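You operate a simulated robot arm through the tools that you are given. There is no shell and no other tool. Be economical: measure what you need, move in short steps, check, and stop when the job is done.

Carry out the task below with a simulated robot arm. There is one attempt and no reset: what you move stays moved.

TASK
Label the green drawer with the card for what it holds.
Fine: look inside, shut it again, slot the card into the holder over it; leave the other card. Pinch nothing.
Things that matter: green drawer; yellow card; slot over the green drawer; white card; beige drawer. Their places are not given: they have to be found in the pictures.

Only the result counts: the job must be done as asked and must still hold three seconds after the hand-in. Knocking over, shifting, dropping, spilling or breaking anything else fails it.

THE ROBOT
A 7-joint arm with a two-finger parallel gripper, fixed in place. Base frame: the origin is at the foot of the arm, x ahead of it, y to its left, z up; the work surface is at about z = 800. Lengths are in mm, angles in degrees, forces in N, time in s.
With the tool pointing down near the work surface it reaches from about 380 to 900 mm from the base axis. Its first joint turns from -115.0 to 115.0 degrees. Payload 3.91 kg.
The TCP is the grasp point between the finger pads, 30 mm short of the fingertips. In the tool frame z runs along the fingers and y along their closing line. Largest opening 110 mm; finger width 20, thickness 10; the body of the gripper, 48 by 112 mm, starts 55 mm behind the TCP.
Orientation is that of the tool frame in the base frame, as a unit quaternion [w, x, y, z]. With the fingers straight down and closing along the base's y, the tool's x points along the base's -x, its y along +y and its z along -z.

THE INTERFACE
- The arm moves only by the tool play_rows. Its argument "plan" is a list of rows, each an object of numbers (a shift or turn left out is 0, a gripper value left out holds the last): "dx", "dy", "dz": the shift along the base's x, y, z in mm; "ax", "ay", "az": the turn, a rotation vector about the base's x, y, z in degrees; "grip": the gripper command, from -1 (fully open) to 1 (shut), values between in proportion. In form: [{"dx": .., "dy": .., "dz": .., "ax": .., "ay": .., "az": .., "grip": ..}, ...]. A call has 1 to 10 rows; each row is the pose to reach, as a shift and turn from the pose commanded when the call began. Rows are played at 5 a second. More than 50 mm and 8.6 degrees between two rows, or a gripper value outside its range, and nothing of the call is played. Where a pose cannot be reached the arm comes as near as it can. A force on the tool above 40 N (or 10 N above the force at the start of the call, whichever is more), or a blocked arm, ends the call early, and 0.2 s more pass. Each finger travels about 153 mm/s and halts on what it meets, pressing with about 21 N; the grip force reading is that of the motor and also rises with nothing between the fingers. The clock runs only during rows and for 0.2 s after the last one: add rows that repeat a pose to give the fingers time. It gives the time, the measured TCP pose, the force on the tool (base axes), the opening and the grip force at its end, in the units of the frame above (readings bear some noise).
- Cameras (640 x 400 px; columns grow to the right, rows downward): "scene" is fixed at [49.7, -652.1, 1552.2]; the picture's right is [0.54, -0.84, 0.00], its down [-0.41, -0.27, -0.87] and it looks along [0.73, 0.47, -0.49] (base axes); focal length 341 px, centre (320, 200). "wrist" rides on the gripper at [-36, 0, -57] in the tool frame; the picture's right is [0.00, -1.00, 0.00], its down [0.97, 0.00, -0.24] and it looks along [0.24, 0.00, 0.97] (tool axes); focal length 218 px, centre (320, 200).
- get_image(camera): a new picture of that camera. The clock stands still meanwhile.
- raise_lower(by): slides the trunk up (or, below 0, down) by that many mm; the arm rides with it, the base frame stays. It gives what a move gives, with no picture.
- probe_pixels(camera, pixels): for up to 12 pixels [column, row] of the newest picture of that camera ("zoom" is the newest enlarged one), the place [x, y, z] in the base frame of the surface seen there, good to about 2 mm. The clock stands still meanwhile.
- enlarge(camera, box): a new picture of the part [left, top, right, bottom] of that camera's present view, enlarged. The clock stands still meanwhile.
- finish_job(): hands the job in; it is judged then, once.

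Work in short steps. Measure before you move; look again where a grasp or a placing could have gone wrong, and mend it. You have 80 turns and 46 pictures in all, those below and enlarged ones among them. Open the gripper and draw the arm clear of the work before you hand the job in, unless the task says otherwise; then end with one line.

The tools are called after "Request:" as a command line: name --argument value ..., lists and objects as JSON in quotes. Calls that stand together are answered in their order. play_rows: Moves the arm, as the interface text tells. Its arguments: {"type":"object","properties":{"plan":{"type":"array","items":{"type":"object","properties":{"dx":{"type":"number"},"dy":{"type":"number"},"dz":{"type":"number"},"ax":{"type":"number"},"ay":{"type":"number"},"az":{"type":"number"},"grip":{"type":"number"}}}}},"required":["plan"]} The other tools are called the same way: raise_lower (by) slides the trunk up or down; get_image (camera) takes a picture; probe_pixels (camera, pixels) gives the place of the surface under pixels of a picture; enlarge (camera, box) takes an enlarged picture of a part of a camera's view; finish_job () hands the job in.

At the start:

```text
time: 0.0
position: [480.5, 8.7, 1251.2]
orientation: [0.0, -0.001, 1.0, 0.0]
ft_force: [-0.1, 0.5, -0.7]
grip_width: 109.8
gripper_force: 0.0
trunk travel left (down, up): [-850.0, 140.0]
```

scene: 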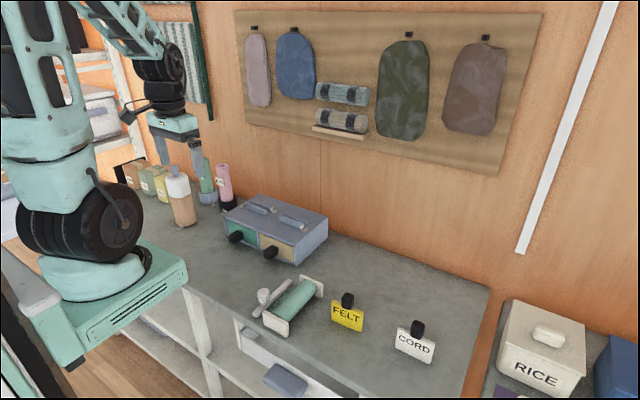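
wrist: 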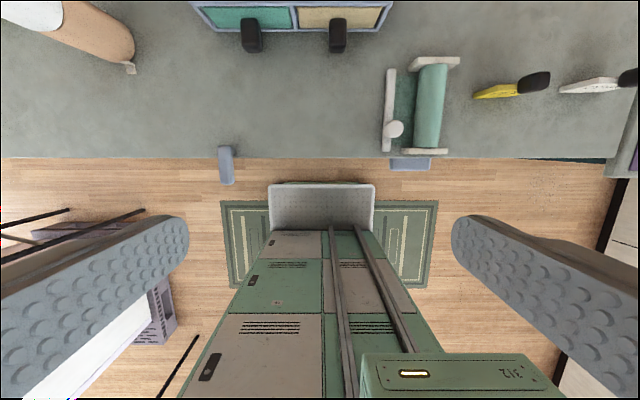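

The scene shows the drawer box around (275,228) and the FELT and CORD cards. I enlarge both areas for detail.

Request:
enlarge --camera "scene" --box '[210, 180, 340, 270]'

Request:
enlarge --camera "scene" --box '[310, 270, 450, 370]'

```text
4.44 times, centred on (275, 225) of scene
```

zoom: 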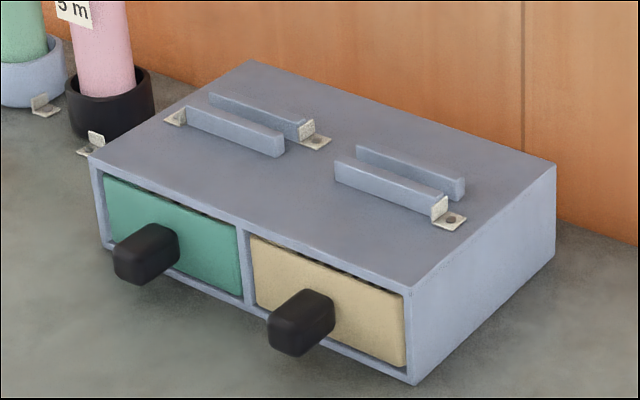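

```text
4.00 times, centred on (380, 320) of scene
```

zoom: 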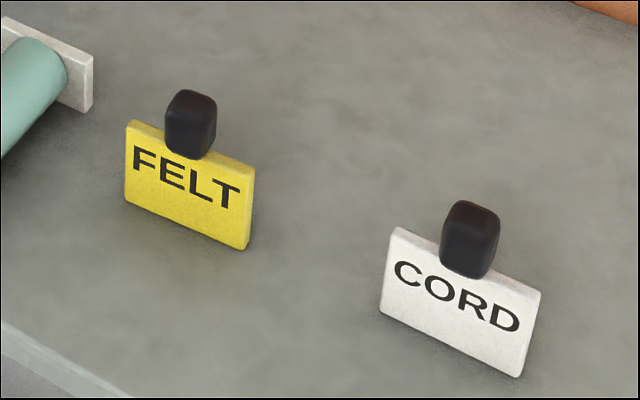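

The cards stand upright with black grips on top, and the holders are two-rail slots on top of the box. I probe the cards in the zoom and the box in the scene picture.

Request:
probe_pixels --camera "zoom" --pixels '[[130, 130], [250, 170], [127, 195], [245, 245], [190, 100], [190, 145], [188, 170], [395, 240], [535, 295], [470, 215], [470, 260], [190, 93]]'

Request:
enlarge --camera "scene" --box '[220, 190, 300, 240]'

```text
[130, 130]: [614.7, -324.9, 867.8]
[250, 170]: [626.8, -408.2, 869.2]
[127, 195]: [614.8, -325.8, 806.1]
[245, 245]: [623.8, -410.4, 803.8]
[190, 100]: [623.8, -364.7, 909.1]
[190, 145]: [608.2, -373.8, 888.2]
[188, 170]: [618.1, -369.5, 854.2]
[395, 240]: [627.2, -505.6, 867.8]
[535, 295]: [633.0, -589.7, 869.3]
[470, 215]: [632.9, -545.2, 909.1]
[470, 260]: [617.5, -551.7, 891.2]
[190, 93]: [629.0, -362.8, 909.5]
```

```text
8.00 times, centred on (260, 215) of scene
```

zoom: 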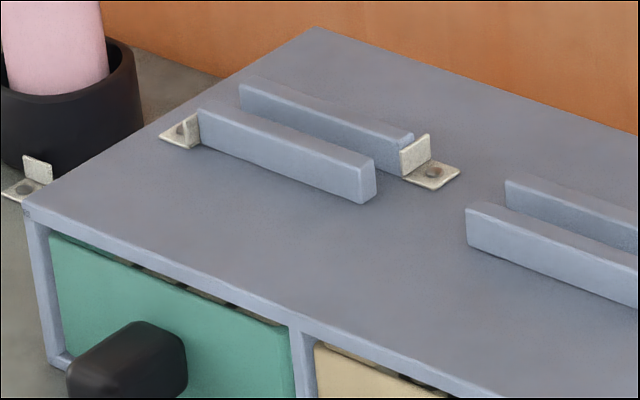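

Now I probe the green slot rails, brackets, and knob in this zoom.

Request:
probe_pixels --camera "zoom" --pixels '[[200, 112], [362, 165], [372, 160], [242, 88], [408, 138], [185, 125], [420, 150], [370, 198], [60, 210], [312, 35], [150, 335], [115, 370]]'

Request:
probe_pixels --camera "scene" --pixels '[[235, 237], [240, 232], [270, 252], [262, 240], [255, 240], [285, 255], [291, 263]]'

```text
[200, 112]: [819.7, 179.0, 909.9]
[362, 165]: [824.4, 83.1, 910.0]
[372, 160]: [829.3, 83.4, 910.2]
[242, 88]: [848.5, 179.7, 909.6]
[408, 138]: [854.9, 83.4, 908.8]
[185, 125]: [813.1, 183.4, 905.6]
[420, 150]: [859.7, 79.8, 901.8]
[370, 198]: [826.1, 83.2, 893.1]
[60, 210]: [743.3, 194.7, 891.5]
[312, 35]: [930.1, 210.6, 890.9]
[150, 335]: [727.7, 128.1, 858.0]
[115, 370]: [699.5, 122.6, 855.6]
```

```text
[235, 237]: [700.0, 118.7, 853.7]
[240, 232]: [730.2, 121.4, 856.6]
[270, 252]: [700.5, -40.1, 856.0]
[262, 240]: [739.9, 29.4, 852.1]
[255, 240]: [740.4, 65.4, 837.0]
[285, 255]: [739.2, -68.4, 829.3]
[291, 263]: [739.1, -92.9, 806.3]
```

The slot gap lies around x 830–848, y 83–180. I move over the box for a clear wrist view.

Request:
play_rows --plan '[{"dx": 40, "dy": 25}, {"dx": 80, "dy": 50, "dz": -10}, {"dx": 120, "dy": 75, "dz": -20}, {"dx": 160, "dy": 95, "dz": -40}, {"dx": 200, "dy": 110, "dz": -60}, {"dx": 240, "dy": 115, "dz": -80}, {"dx": 280, "dy": 120, "dz": -100}, {"dx": 310, "dy": 120, "dz": -120}, {"dx": 330, "dy": 120, "dz": -130}, {"dx": 330, "dy": 120, "dz": -130}]'

Request:
get_image --camera "wrist"

```text
time: 2.2
position: [808.5, 128.9, 1121.6]
orientation: [-0.001, 0.0, 1.0, 0.001]
ft_force: [0.5, 0.2, 1.1]
grip_width: 110.1
gripper_force: 0.0
trunk travel left (down, up): [-850.0, 140.0]
```

```text
40 pictures are left
```

wrist: 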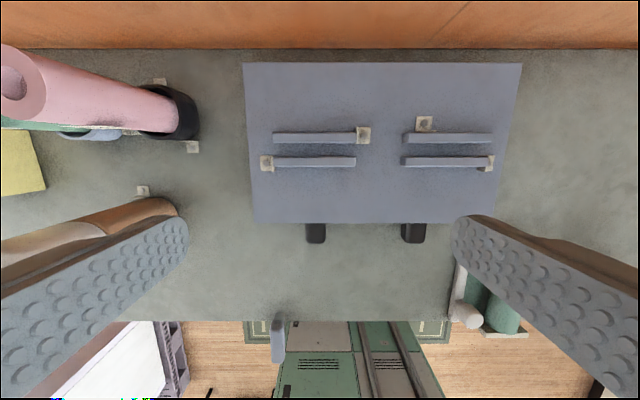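

The rails appear at (275-355,138) and (275-355,162). I enlarge for accuracy.

Request:
enlarge --camera "wrist" --box '[240, 110, 400, 250]'

```text
2.86 times, centred on (320, 180) of wrist
```

zoom: 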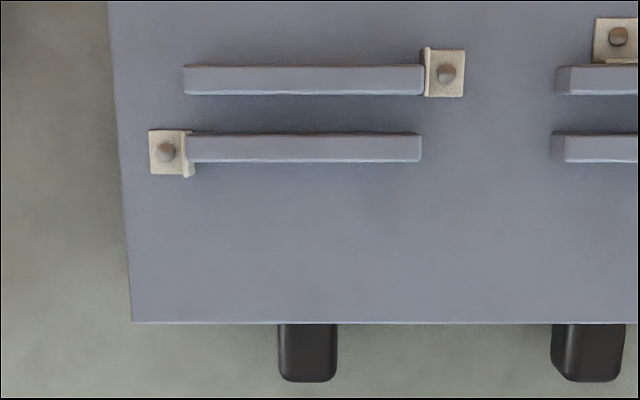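

Request:
probe_pixels --camera "zoom" --pixels '[[200, 70], [200, 90], [410, 90], [410, 70], [200, 138], [200, 158], [410, 158], [410, 138], [282, 350], [333, 350], [308, 376], [300, 112]]'

```text
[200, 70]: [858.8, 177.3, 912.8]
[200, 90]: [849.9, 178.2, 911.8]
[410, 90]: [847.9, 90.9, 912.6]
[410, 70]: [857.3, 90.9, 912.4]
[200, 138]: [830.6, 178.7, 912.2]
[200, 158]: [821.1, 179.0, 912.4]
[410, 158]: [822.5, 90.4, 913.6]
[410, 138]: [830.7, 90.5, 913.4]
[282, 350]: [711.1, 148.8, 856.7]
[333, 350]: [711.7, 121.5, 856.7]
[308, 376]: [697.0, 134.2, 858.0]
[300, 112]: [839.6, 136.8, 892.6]
```

Slot centre: x≈840, y≈132. Green knob: y≈135, x 695–740, top z≈858. I move in front of the box and down around the knob.

Request:
play_rows --plan '[{"dx": -40, "dy": 3, "dz": -30}, {"dx": -80, "dy": 6, "dz": -60}, {"dx": -100, "dy": 6, "dz": -100}, {"dx": -100, "dy": 6, "dz": -140, "grip": -0.3}, {"dx": -100, "dy": 6, "dz": -180}, {"dx": -100, "dy": 6, "dz": -220}, {"dx": -100, "dy": 6, "dz": -250}, {"dx": -100, "dy": 6, "dz": -270}, {"dx": -100, "dy": 6, "dz": -274}, {"dx": -100, "dy": 6, "dz": -274}]'

Request:
get_image --camera "wrist"

```text
time: 4.4
position: [710.2, 133.6, 847.2]
orientation: [0.0, 0.0, 1.0, 0.0]
ft_force: [-0.7, -0.1, -0.5]
grip_width: 71.6
gripper_force: 0.1
trunk travel left (down, up): [-850.0, 140.0]
```

```text
38 pictures are left
```

wrist: 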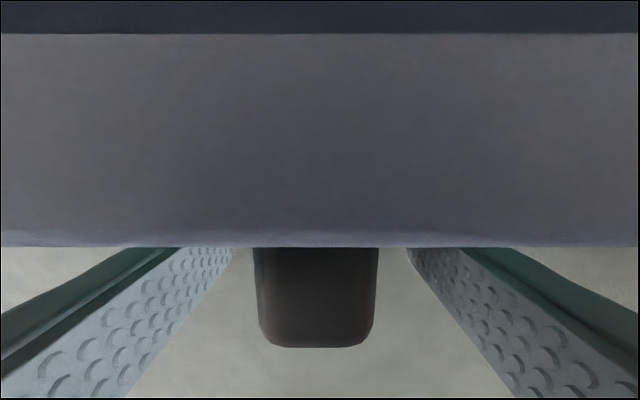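

The knob is centred between the fingers. I close on it and pull gently 60 mm in -x.

Request:
play_rows --plan '[{"grip": 0.6}, {"grip": 0.6}, {"dx": 0}, {"dx": -10}, {"dx": -20}, {"dx": -35}, {"dx": -50}, {"dx": -65}, {"dx": -80}, {"dx": -80}]'

Request:
get_image --camera "scene"

```text
time: 6.6
position: [631.2, 134.8, 847.7]
orientation: [0.0, -0.001, 1.0, -0.001]
ft_force: [2.0, 15.7, -21.3]
grip_width: 33.9
gripper_force: 45.0
trunk travel left (down, up): [-850.0, 140.0]
```

```text
37 pictures are left
```

scene: 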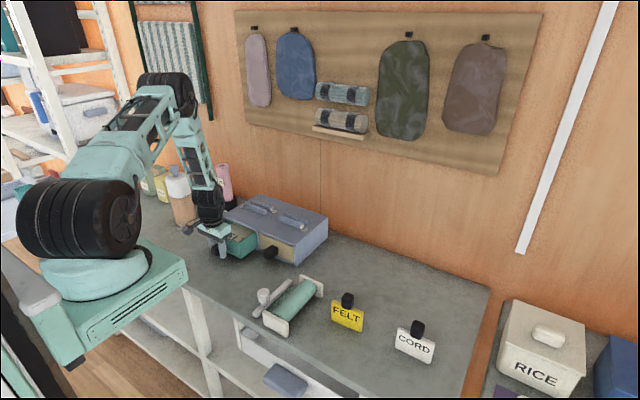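

The drawer has come out. I check whether the wrist camera sees the contents while still holding it.

Request:
get_image --camera "wrist"

Request:
enlarge --camera "scene" --box '[190, 200, 290, 270]'

```text
36 pictures are left
```

wrist: 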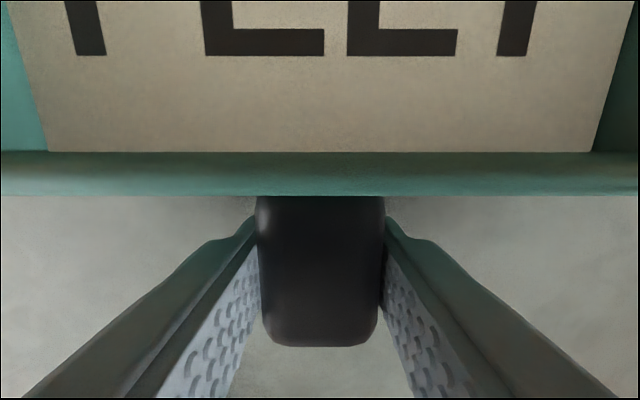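

```text
5.71 times, centred on (240, 235) of scene
```

zoom: 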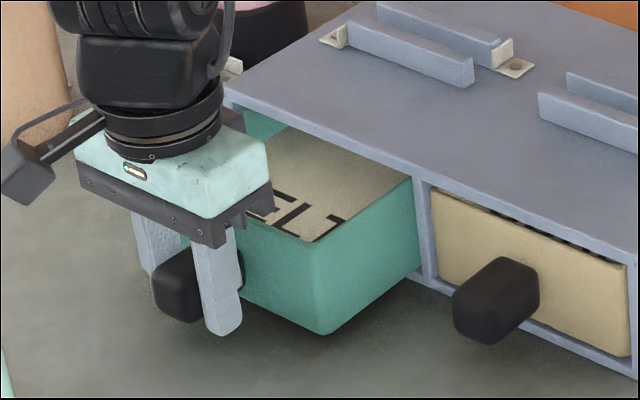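

The contents read "FELT" (bottom strokes F, E, L, T), so the yellow card is right. I push the drawer back in while holding the knob.

Request:
play_rows --plan '[{"dx": 15}, {"dx": 30}, {"dx": 45}, {"dx": 60}, {"dx": 70}, {"dx": 76}, {"dx": 80}, {"dx": 82}, {"dx": 82}]'

```text
time: 8.6
position: [709.6, 135.0, 846.2]
orientation: [-0.001, -0.001, 1.0, -0.001]
ft_force: [-22.2, 15.4, 6.9]
grip_width: 33.8
gripper_force: 44.8
trunk travel left (down, up): [-850.0, 140.0]
```

The drawer reached its original place (x 709.6, −22 N contact). I release and rise straight up.

Request:
play_rows --plan '[{"dx": -2, "grip": -0.3}, {"dx": -2}, {"dx": -2}, {"dx": -2, "dz": 20}, {"dx": -2, "dz": 60}, {"dx": -2, "dz": 110}, {"dx": -20, "dy": -30, "dz": 150}, {"dx": -30, "dy": -70, "dz": 190}, {"dx": -40, "dy": -110, "dz": 210}, {"dx": -50, "dy": -150, "dz": 230}]'

Request:
enlarge --camera "scene" --box '[190, 180, 340, 275]'

```text
refused: row 7 steps farther than a row can; nothing moved
```

```text
4.21 times, centred on (265, 228) of scene
```

zoom: 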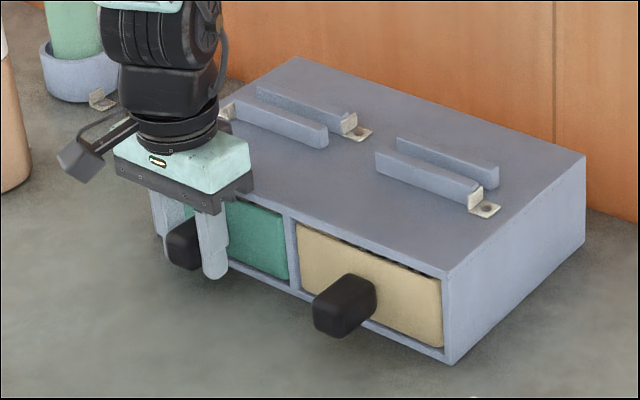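

The plan was refused for too long a step; I replay it with smaller ones.

Request:
play_rows --plan '[{"dx": -2, "grip": -0.3}, {"dx": -2}, {"dx": -2}, {"dx": -2, "dz": 20}, {"dx": -2, "dz": 60}, {"dx": -2, "dz": 105}, {"dx": -10, "dy": -25, "dz": 140}, {"dx": -20, "dy": -55, "dz": 170}, {"dx": -30, "dy": -90, "dz": 190}, {"dx": -40, "dy": -130, "dz": 200}]'

Request:
play_rows --plan '[{"dy": -45}, {"dy": -90}, {"dy": -135}, {"dy": -180}, {"dy": -225}, {"dy": -270, "dx": -10}, {"dy": -310, "dx": -30}, {"dy": -345, "dx": -50, "grip": -1}, {"dy": -366, "dx": -55}, {"dy": -366, "dx": -55}]'

Request:
get_image --camera "wrist"

Request:
enlarge --camera "scene" --box '[190, 180, 340, 275]'

```text
time: 10.8
position: [673.0, 5.0, 1046.1]
orientation: [0.0, -0.001, 1.0, 0.0]
ft_force: [0.7, 0.4, -0.6]
grip_width: 71.5
gripper_force: 0.0
trunk travel left (down, up): [-850.0, 140.0]
```

```text
time: 13.0
position: [618.0, -363.4, 1046.6]
orientation: [0.0, 0.0, 1.0, 0.0]
ft_force: [-0.3, -0.4, 0.5]
grip_width: 110.2
gripper_force: 0.0
trunk travel left (down, up): [-850.0, 140.0]
```

```text
33 pictures are left
```

wrist: 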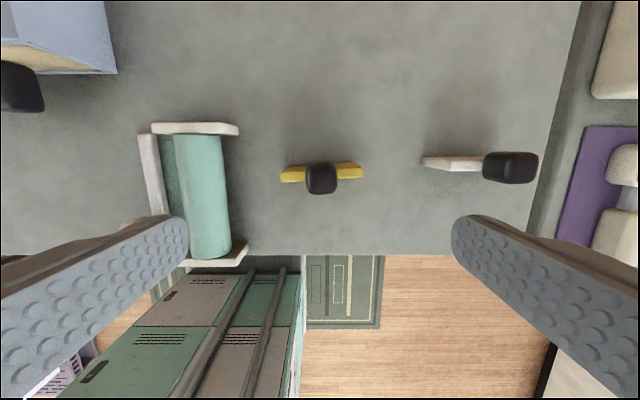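

```text
4.21 times, centred on (265, 228) of scene
```

zoom: 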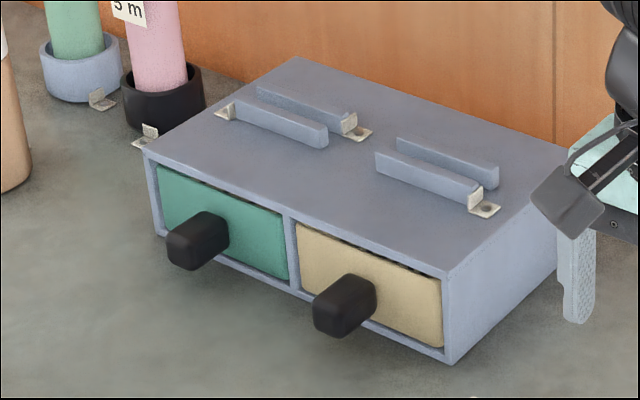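

The drawer is shut flush. Now I zoom on the yellow card at wrist (320,175).

Request:
enlarge --camera "wrist" --box '[270, 145, 370, 207]'

```text
6.40 times, centred on (320, 176) of wrist
```

zoom: 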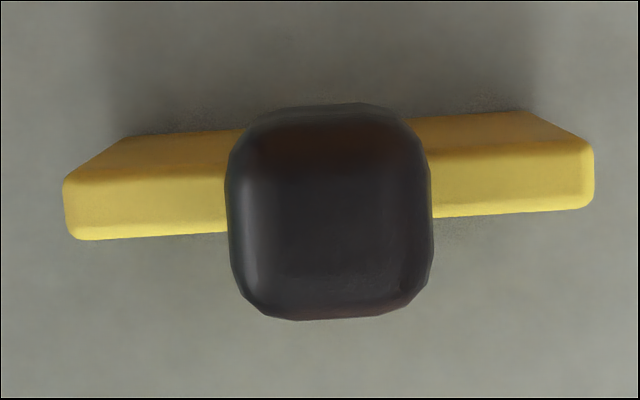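

Request:
probe_pixels --camera "zoom" --pixels '[[75, 185], [75, 232], [150, 232], [150, 185], [585, 155], [585, 202], [500, 165], [500, 207], [240, 250], [425, 250], [330, 300], [330, 180]]'

```text
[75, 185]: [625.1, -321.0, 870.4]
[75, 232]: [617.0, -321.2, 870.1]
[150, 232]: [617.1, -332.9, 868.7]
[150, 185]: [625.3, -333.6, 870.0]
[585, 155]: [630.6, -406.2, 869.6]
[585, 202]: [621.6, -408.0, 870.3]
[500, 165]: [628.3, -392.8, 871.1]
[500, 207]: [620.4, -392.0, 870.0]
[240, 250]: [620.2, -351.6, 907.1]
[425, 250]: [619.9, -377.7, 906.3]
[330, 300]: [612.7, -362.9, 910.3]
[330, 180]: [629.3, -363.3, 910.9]
```

Card centre ≈ (623.5, −364.5), yaw ≈ +3.5°, thickness ≈ 9–10; knob 27 wide, z 870–911. I align the tool and descend to z 905 with a narrowed opening.

Request:
play_rows --plan '[{"dx": 4, "dy": -1, "az": 3.5, "dz": -30, "grip": -0.2}, {"dx": 4, "dy": -1, "az": 3.5, "dz": -60}, {"dx": 4, "dy": -1, "az": 3.5, "dz": -90}, {"dx": 4, "dy": -1, "az": 3.5, "dz": -115}, {"dx": 4, "dy": -1, "az": 3.5, "dz": -130}, {"dx": 4, "dy": -1, "az": 3.5, "dz": -141}, {"dx": 4, "dy": -1, "az": 3.5, "dz": -141}]'

Request:
get_image --camera "wrist"

```text
time: 14.6
position: [621.5, -364.1, 904.5]
orientation: [0.001, -0.031, 1.0, 0.0]
ft_force: [0.3, -0.4, -0.4]
grip_width: 66.1
gripper_force: 0.0
trunk travel left (down, up): [-850.0, 140.0]
```

```text
30 pictures are left
```

wrist: 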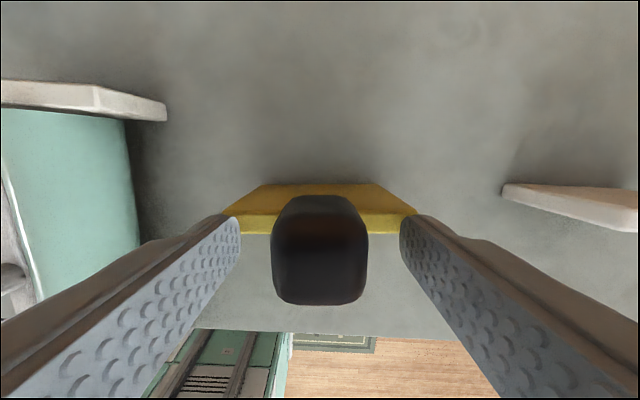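

Knob centred and card square to the tool. I close and lift straight up.

Request:
play_rows --plan '[{"grip": 0.6}, {"grip": 0.6}, {"grip": 0.6}, {"dz": 10}, {"dz": 30}, {"dz": 65}, {"dz": 105}, {"dz": 145}, {"dz": 165}, {"dz": 165}]'

Request:
get_image --camera "wrist"

Request:
get_image --camera "scene"

```text
time: 16.8
position: [624.5, -364.6, 1072.3]
orientation: [0.0, -0.031, 1.0, 0.0]
ft_force: [-0.1, 0.6, -1.2]
grip_width: 29.5
gripper_force: 20.9
trunk travel left (down, up): [-850.0, 140.0]
```

```text
29 pictures are left
```

wrist: 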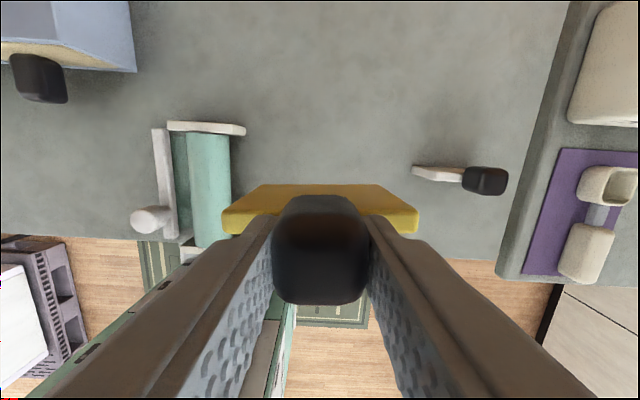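

```text
28 pictures are left
```

scene: 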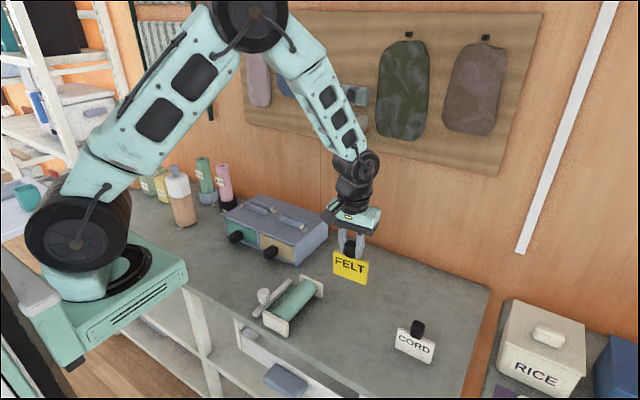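

The card is held, upright. I measure its pose relative to the TCP.

Request:
probe_pixels --camera "wrist" --pixels '[[232, 215], [232, 230], [408, 215], [408, 230], [250, 213], [392, 213], [320, 205]]'

Request:
enlarge --camera "scene" --box '[320, 225, 384, 290]'

```text
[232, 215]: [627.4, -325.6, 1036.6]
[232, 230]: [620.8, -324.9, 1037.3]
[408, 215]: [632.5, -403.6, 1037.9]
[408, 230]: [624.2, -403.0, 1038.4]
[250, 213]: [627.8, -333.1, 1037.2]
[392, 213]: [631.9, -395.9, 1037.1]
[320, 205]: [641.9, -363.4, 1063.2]
```

```text
6.15 times, centred on (352, 258) of scene
```

zoom: 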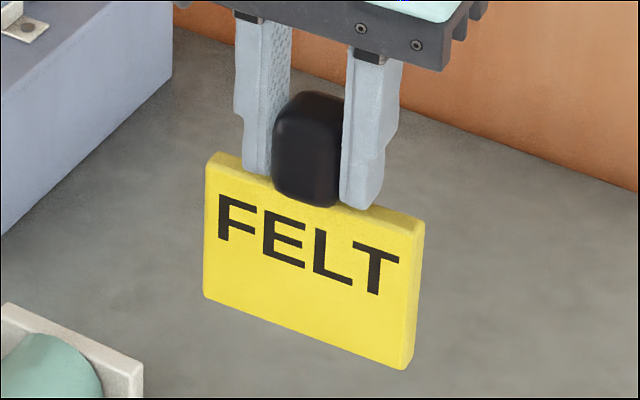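

Card is ~+1.5 mm in x from the TCP, top 35 mm below. I check the face for tilt.

Request:
probe_pixels --camera "zoom" --pixels '[[215, 180], [215, 290], [310, 240], [310, 325], [395, 240], [395, 355], [250, 305]]'

```text
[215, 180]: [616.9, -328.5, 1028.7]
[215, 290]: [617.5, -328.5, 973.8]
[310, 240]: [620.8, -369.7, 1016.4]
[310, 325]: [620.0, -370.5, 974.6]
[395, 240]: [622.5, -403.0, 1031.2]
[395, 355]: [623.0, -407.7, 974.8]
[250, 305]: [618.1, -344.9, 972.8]
```

No tilt. I carry the card at this height toward above the slot (TCP target ≈ 838.8, 132), turning back 3.5°.

Request:
play_rows --plan '[{"dy": 30}, {"dy": 70, "dx": 5}, {"dy": 112, "dx": 15}, {"dy": 154, "dx": 30}, {"dy": 196, "dx": 48}, {"dy": 238, "dx": 68}, {"dy": 280, "dx": 88}, {"dy": 320, "dx": 108, "az": -1}, {"dy": 355, "dx": 128, "az": -2}, {"dy": 380, "dx": 145, "az": -3.5}]'

Request:
play_rows --plan '[{"dy": 30, "dx": 15}, {"dy": 60, "dx": 30}, {"dy": 85, "dx": 45}, {"dy": 105, "dx": 58}, {"dy": 116, "dx": 68}, {"dy": 116, "dx": 69}, {"dy": 116, "dx": 69}]'

Request:
get_image --camera "wrist"

Request:
enlarge --camera "scene" --box '[210, 150, 330, 250]'

```text
time: 19.0
position: [769.1, 15.7, 1069.2]
orientation: [0.0, 0.001, 1.0, 0.0]
ft_force: [-0.6, -0.5, 0.1]
grip_width: 29.2
gripper_force: 20.8
trunk travel left (down, up): [-850.0, 140.0]
```

```text
time: 20.6
position: [835.4, 132.9, 1070.4]
orientation: [0.001, 0.0, 1.0, 0.0]
ft_force: [1.1, 0.9, -1.4]
grip_width: 29.5
gripper_force: 20.7
trunk travel left (down, up): [-850.0, 140.0]
```

```text
26 pictures are left
```

wrist: 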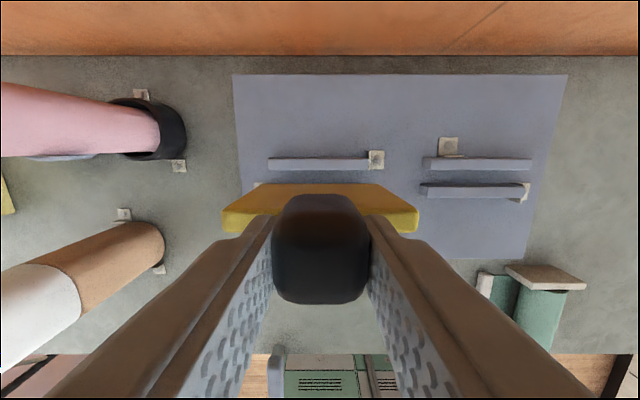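

```text
4.00 times, centred on (270, 200) of scene
```

zoom: 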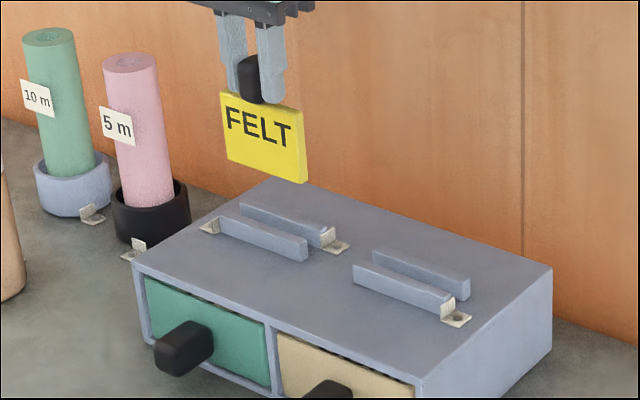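

I measure card and rails with the same pictures to cancel any bias.

Request:
probe_pixels --camera "wrist" --pixels '[[232, 215], [232, 230], [408, 215], [408, 230], [280, 160], [280, 169], [355, 160], [355, 169]]'

Request:
probe_pixels --camera "zoom" --pixels '[[228, 150], [260, 162], [296, 175], [296, 130], [228, 105], [224, 219], [304, 249], [242, 206], [326, 228], [309, 244], [265, 237], [270, 223]]'

```text
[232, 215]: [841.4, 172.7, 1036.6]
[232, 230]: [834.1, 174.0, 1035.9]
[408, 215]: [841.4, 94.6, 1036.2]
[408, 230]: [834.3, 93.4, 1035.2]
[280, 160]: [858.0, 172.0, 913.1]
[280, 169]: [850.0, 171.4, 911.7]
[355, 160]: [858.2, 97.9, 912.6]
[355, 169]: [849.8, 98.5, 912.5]
```

```text
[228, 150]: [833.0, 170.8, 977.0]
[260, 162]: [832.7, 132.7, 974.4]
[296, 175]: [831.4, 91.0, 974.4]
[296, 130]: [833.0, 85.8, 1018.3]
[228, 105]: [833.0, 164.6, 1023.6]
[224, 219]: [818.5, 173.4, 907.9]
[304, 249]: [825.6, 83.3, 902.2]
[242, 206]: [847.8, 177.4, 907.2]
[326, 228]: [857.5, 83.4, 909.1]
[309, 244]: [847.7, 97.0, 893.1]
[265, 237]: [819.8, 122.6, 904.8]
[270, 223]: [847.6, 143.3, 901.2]
```

Card centre x≈837.5, slot centre ≈839.5; I shift +2 in x, −1.5 in y, and descend to just above the rails.

Request:
play_rows --plan '[{"dx": 2, "dy": -1.5}, {"dx": 2, "dy": -1.5, "dz": -20}, {"dx": 2, "dy": -1.5, "dz": -38}, {"dx": 2, "dy": -1.5, "dz": -46}, {"dx": 2, "dy": -1.5, "dz": -46}, {"dx": 2, "dy": -1.5, "dz": -46}]'

Request:
enlarge --camera "scene" --box '[230, 165, 310, 225]'

```text
time: 22.0
position: [838.9, 130.6, 1023.9]
orientation: [0.0, 0.0, 1.0, 0.0]
ft_force: [0.2, 0.6, 0.0]
grip_width: 29.5
gripper_force: 21.0
trunk travel left (down, up): [-850.0, 140.0]
```

```text
6.67 times, centred on (270, 195) of scene
```

zoom: 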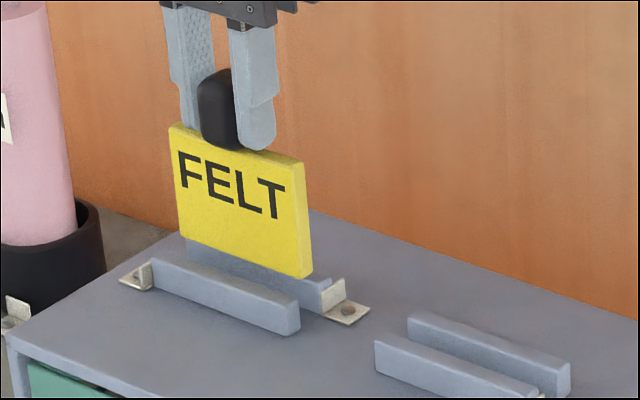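

Request:
probe_pixels --camera "zoom" --pixels '[[190, 230], [240, 248], [295, 268], [310, 255], [300, 276], [325, 290], [318, 284], [285, 300], [292, 298], [175, 262]]'

```text
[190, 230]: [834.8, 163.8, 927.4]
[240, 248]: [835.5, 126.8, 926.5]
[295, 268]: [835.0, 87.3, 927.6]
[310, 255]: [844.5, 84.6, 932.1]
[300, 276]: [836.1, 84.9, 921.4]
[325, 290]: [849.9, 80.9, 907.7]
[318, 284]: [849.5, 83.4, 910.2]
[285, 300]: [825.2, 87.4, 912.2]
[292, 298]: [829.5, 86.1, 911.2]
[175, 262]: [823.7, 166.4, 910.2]
```

Card spans x 835–844.5 between the rails (831–848.5); its right edge is at y≈84.5, so I shift +3 in y and lower gently.

Request:
play_rows --plan '[{"dy": 3}, {"dy": 3, "dz": -6}, {"dy": 3, "dz": -12}, {"dy": 3, "dz": -17}, {"dy": 3, "dz": -21}, {"dy": 3, "dz": -23}, {"dy": 3, "dz": -23}]'

Request:
enlarge --camera "scene" --box '[230, 165, 310, 225]'

```text
time: 23.6
position: [837.9, 133.3, 1002.1]
orientation: [-0.001, 0.0, 1.0, 0.001]
ft_force: [-0.1, -0.1, 0.0]
grip_width: 29.4
gripper_force: 21.0
trunk travel left (down, up): [-850.0, 140.0]
```

```text
6.67 times, centred on (270, 195) of scene
```

zoom: 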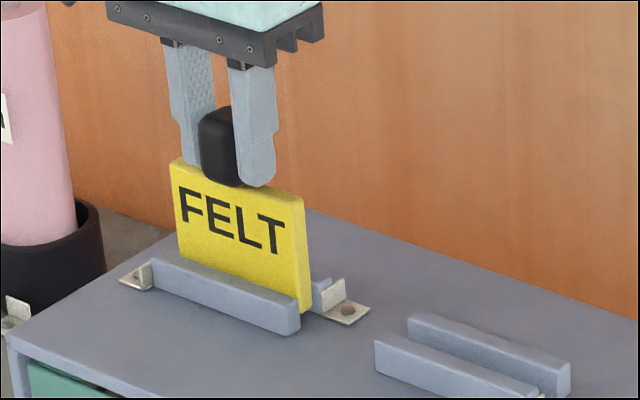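

The card is between the rails. I check its right edge and remaining height.

Request:
probe_pixels --camera "zoom" --pixels '[[308, 260], [308, 305], [302, 250], [298, 300], [180, 180], [174, 170], [305, 310], [300, 312], [180, 240]]'

```text
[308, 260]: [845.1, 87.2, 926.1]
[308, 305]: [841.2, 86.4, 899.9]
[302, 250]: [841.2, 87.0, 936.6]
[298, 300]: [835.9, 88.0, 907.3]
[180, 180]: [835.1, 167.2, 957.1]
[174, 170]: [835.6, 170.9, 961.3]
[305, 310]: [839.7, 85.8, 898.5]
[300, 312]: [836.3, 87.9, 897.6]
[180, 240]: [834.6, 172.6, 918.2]
```

Card spans y≈87–175, centred in the slot. I lower in 1–2 mm steps until it touches.

Request:
play_rows --plan '[{"dz": -2}, {"dz": -3}, {"dz": -4}, {"dz": -4}]'

```text
time: 24.6
position: [838.5, 133.8, 998.1]
orientation: [0.0, 0.0, 1.0, -0.001]
ft_force: [-0.3, 0.0, 0.1]
grip_width: 29.3
gripper_force: 21.0
trunk travel left (down, up): [-850.0, 140.0]
```

Still no contact force; I go a little further.

Request:
play_rows --plan '[{"dz": -1}, {"dz": -2}, {"dz": -2}]'

```text
time: 25.4
position: [837.5, 133.6, 996.8]
orientation: [0.0, 0.0, 1.0, -0.001]
ft_force: [-2.5, 0.2, 8.9]
grip_width: 29.1
gripper_force: 20.9
trunk travel left (down, up): [-850.0, 140.0]
```

Contact (8.9 N up): the card is seated. I ease up 1 mm, open slightly, and look before withdrawing.

Request:
play_rows --plan '[{"dz": 1}, {"dz": 1, "grip": 0.35}, {"dz": 1, "grip": 0.1}, {"dz": 1, "grip": -0.1}, {"dz": 1}, {"dz": 10}, {"dz": 30}, {"dz": 60}, {"dz": 90}, {"dz": 110}]'

Request:
enlarge --camera "scene" --box '[210, 165, 330, 265]'

```text
time: 27.6
position: [837.7, 134.1, 1106.7]
orientation: [0.0, 0.001, 1.0, 0.0]
ft_force: [0.6, 0.2, 0.6]
grip_width: 60.5
gripper_force: 0.0
trunk travel left (down, up): [-850.0, 140.0]
```

```text
4.00 times, centred on (270, 215) of scene
```

zoom: 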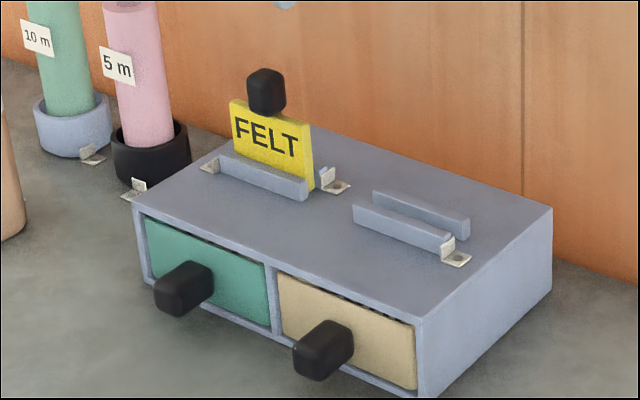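

The card stands seated in the green drawer's slot and the drawer is shut. I open the gripper and draw the arm back, then check once more.

Request:
play_rows --plan '[{"dz": 30}, {"dz": 60, "dx": -20, "dy": -20}, {"dz": 80, "dx": -50, "dy": -40}, {"dz": 95, "dx": -90, "dy": -50}, {"dz": 105, "dx": -130, "dy": -60, "grip": -1}, {"dz": 115, "dx": -170, "dy": -70}, {"dz": 125, "dx": -210, "dy": -80}, {"dz": 135, "dx": -250, "dy": -90}, {"dz": 140, "dx": -290, "dy": -100}, {"dz": 140, "dx": -290, "dy": -100}]'

Request:
get_image --camera "scene"

Request:
enlarge --camera "scene" --box '[210, 165, 330, 265]'

```text
time: 29.8
position: [548.6, 36.7, 1247.7]
orientation: [0.0, 0.0, 1.0, -0.001]
ft_force: [-0.2, 0.5, 0.9]
grip_width: 110.0
gripper_force: 0.0
trunk travel left (down, up): [-850.0, 140.0]
```

```text
21 pictures are left
```

scene: 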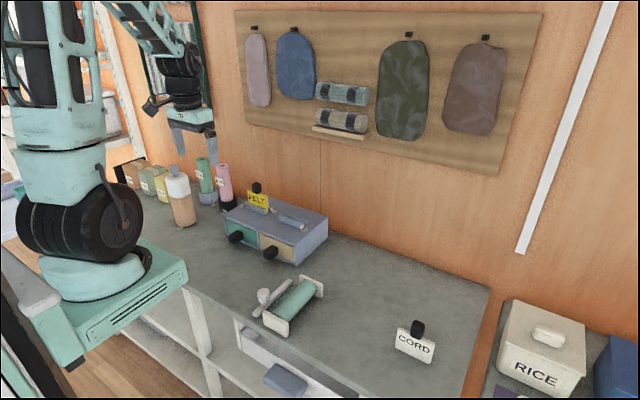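

```text
4.00 times, centred on (270, 215) of scene
```

zoom: 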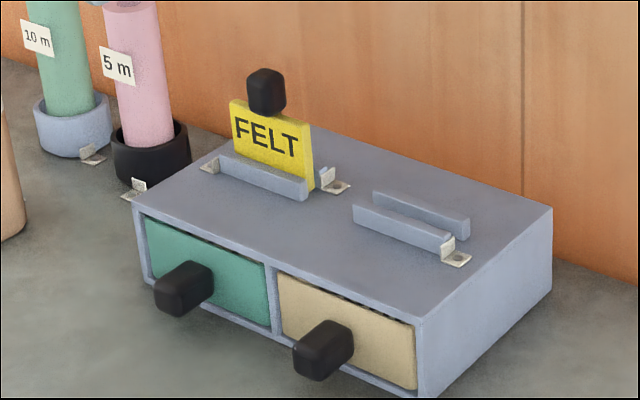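

All looks stable; I verify the drawer faces are flush as at the start.

Request:
probe_pixels --camera "zoom" --pixels '[[240, 290], [300, 310], [170, 245], [172, 288], [311, 356], [270, 150]]'

```text
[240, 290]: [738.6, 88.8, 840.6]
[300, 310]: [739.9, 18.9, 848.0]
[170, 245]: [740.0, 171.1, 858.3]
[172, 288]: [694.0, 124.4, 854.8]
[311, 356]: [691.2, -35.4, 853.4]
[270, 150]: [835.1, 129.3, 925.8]
```

Green face is at x≈739–740, same as the start, and the card is upright; I hand in.

Request:
finish_job

```text
The job is handed in.
```

The green drawer holds felt, so I shut it again and slotted the yellow FELT card into the holder above it; the white CORD card was left where it stood.
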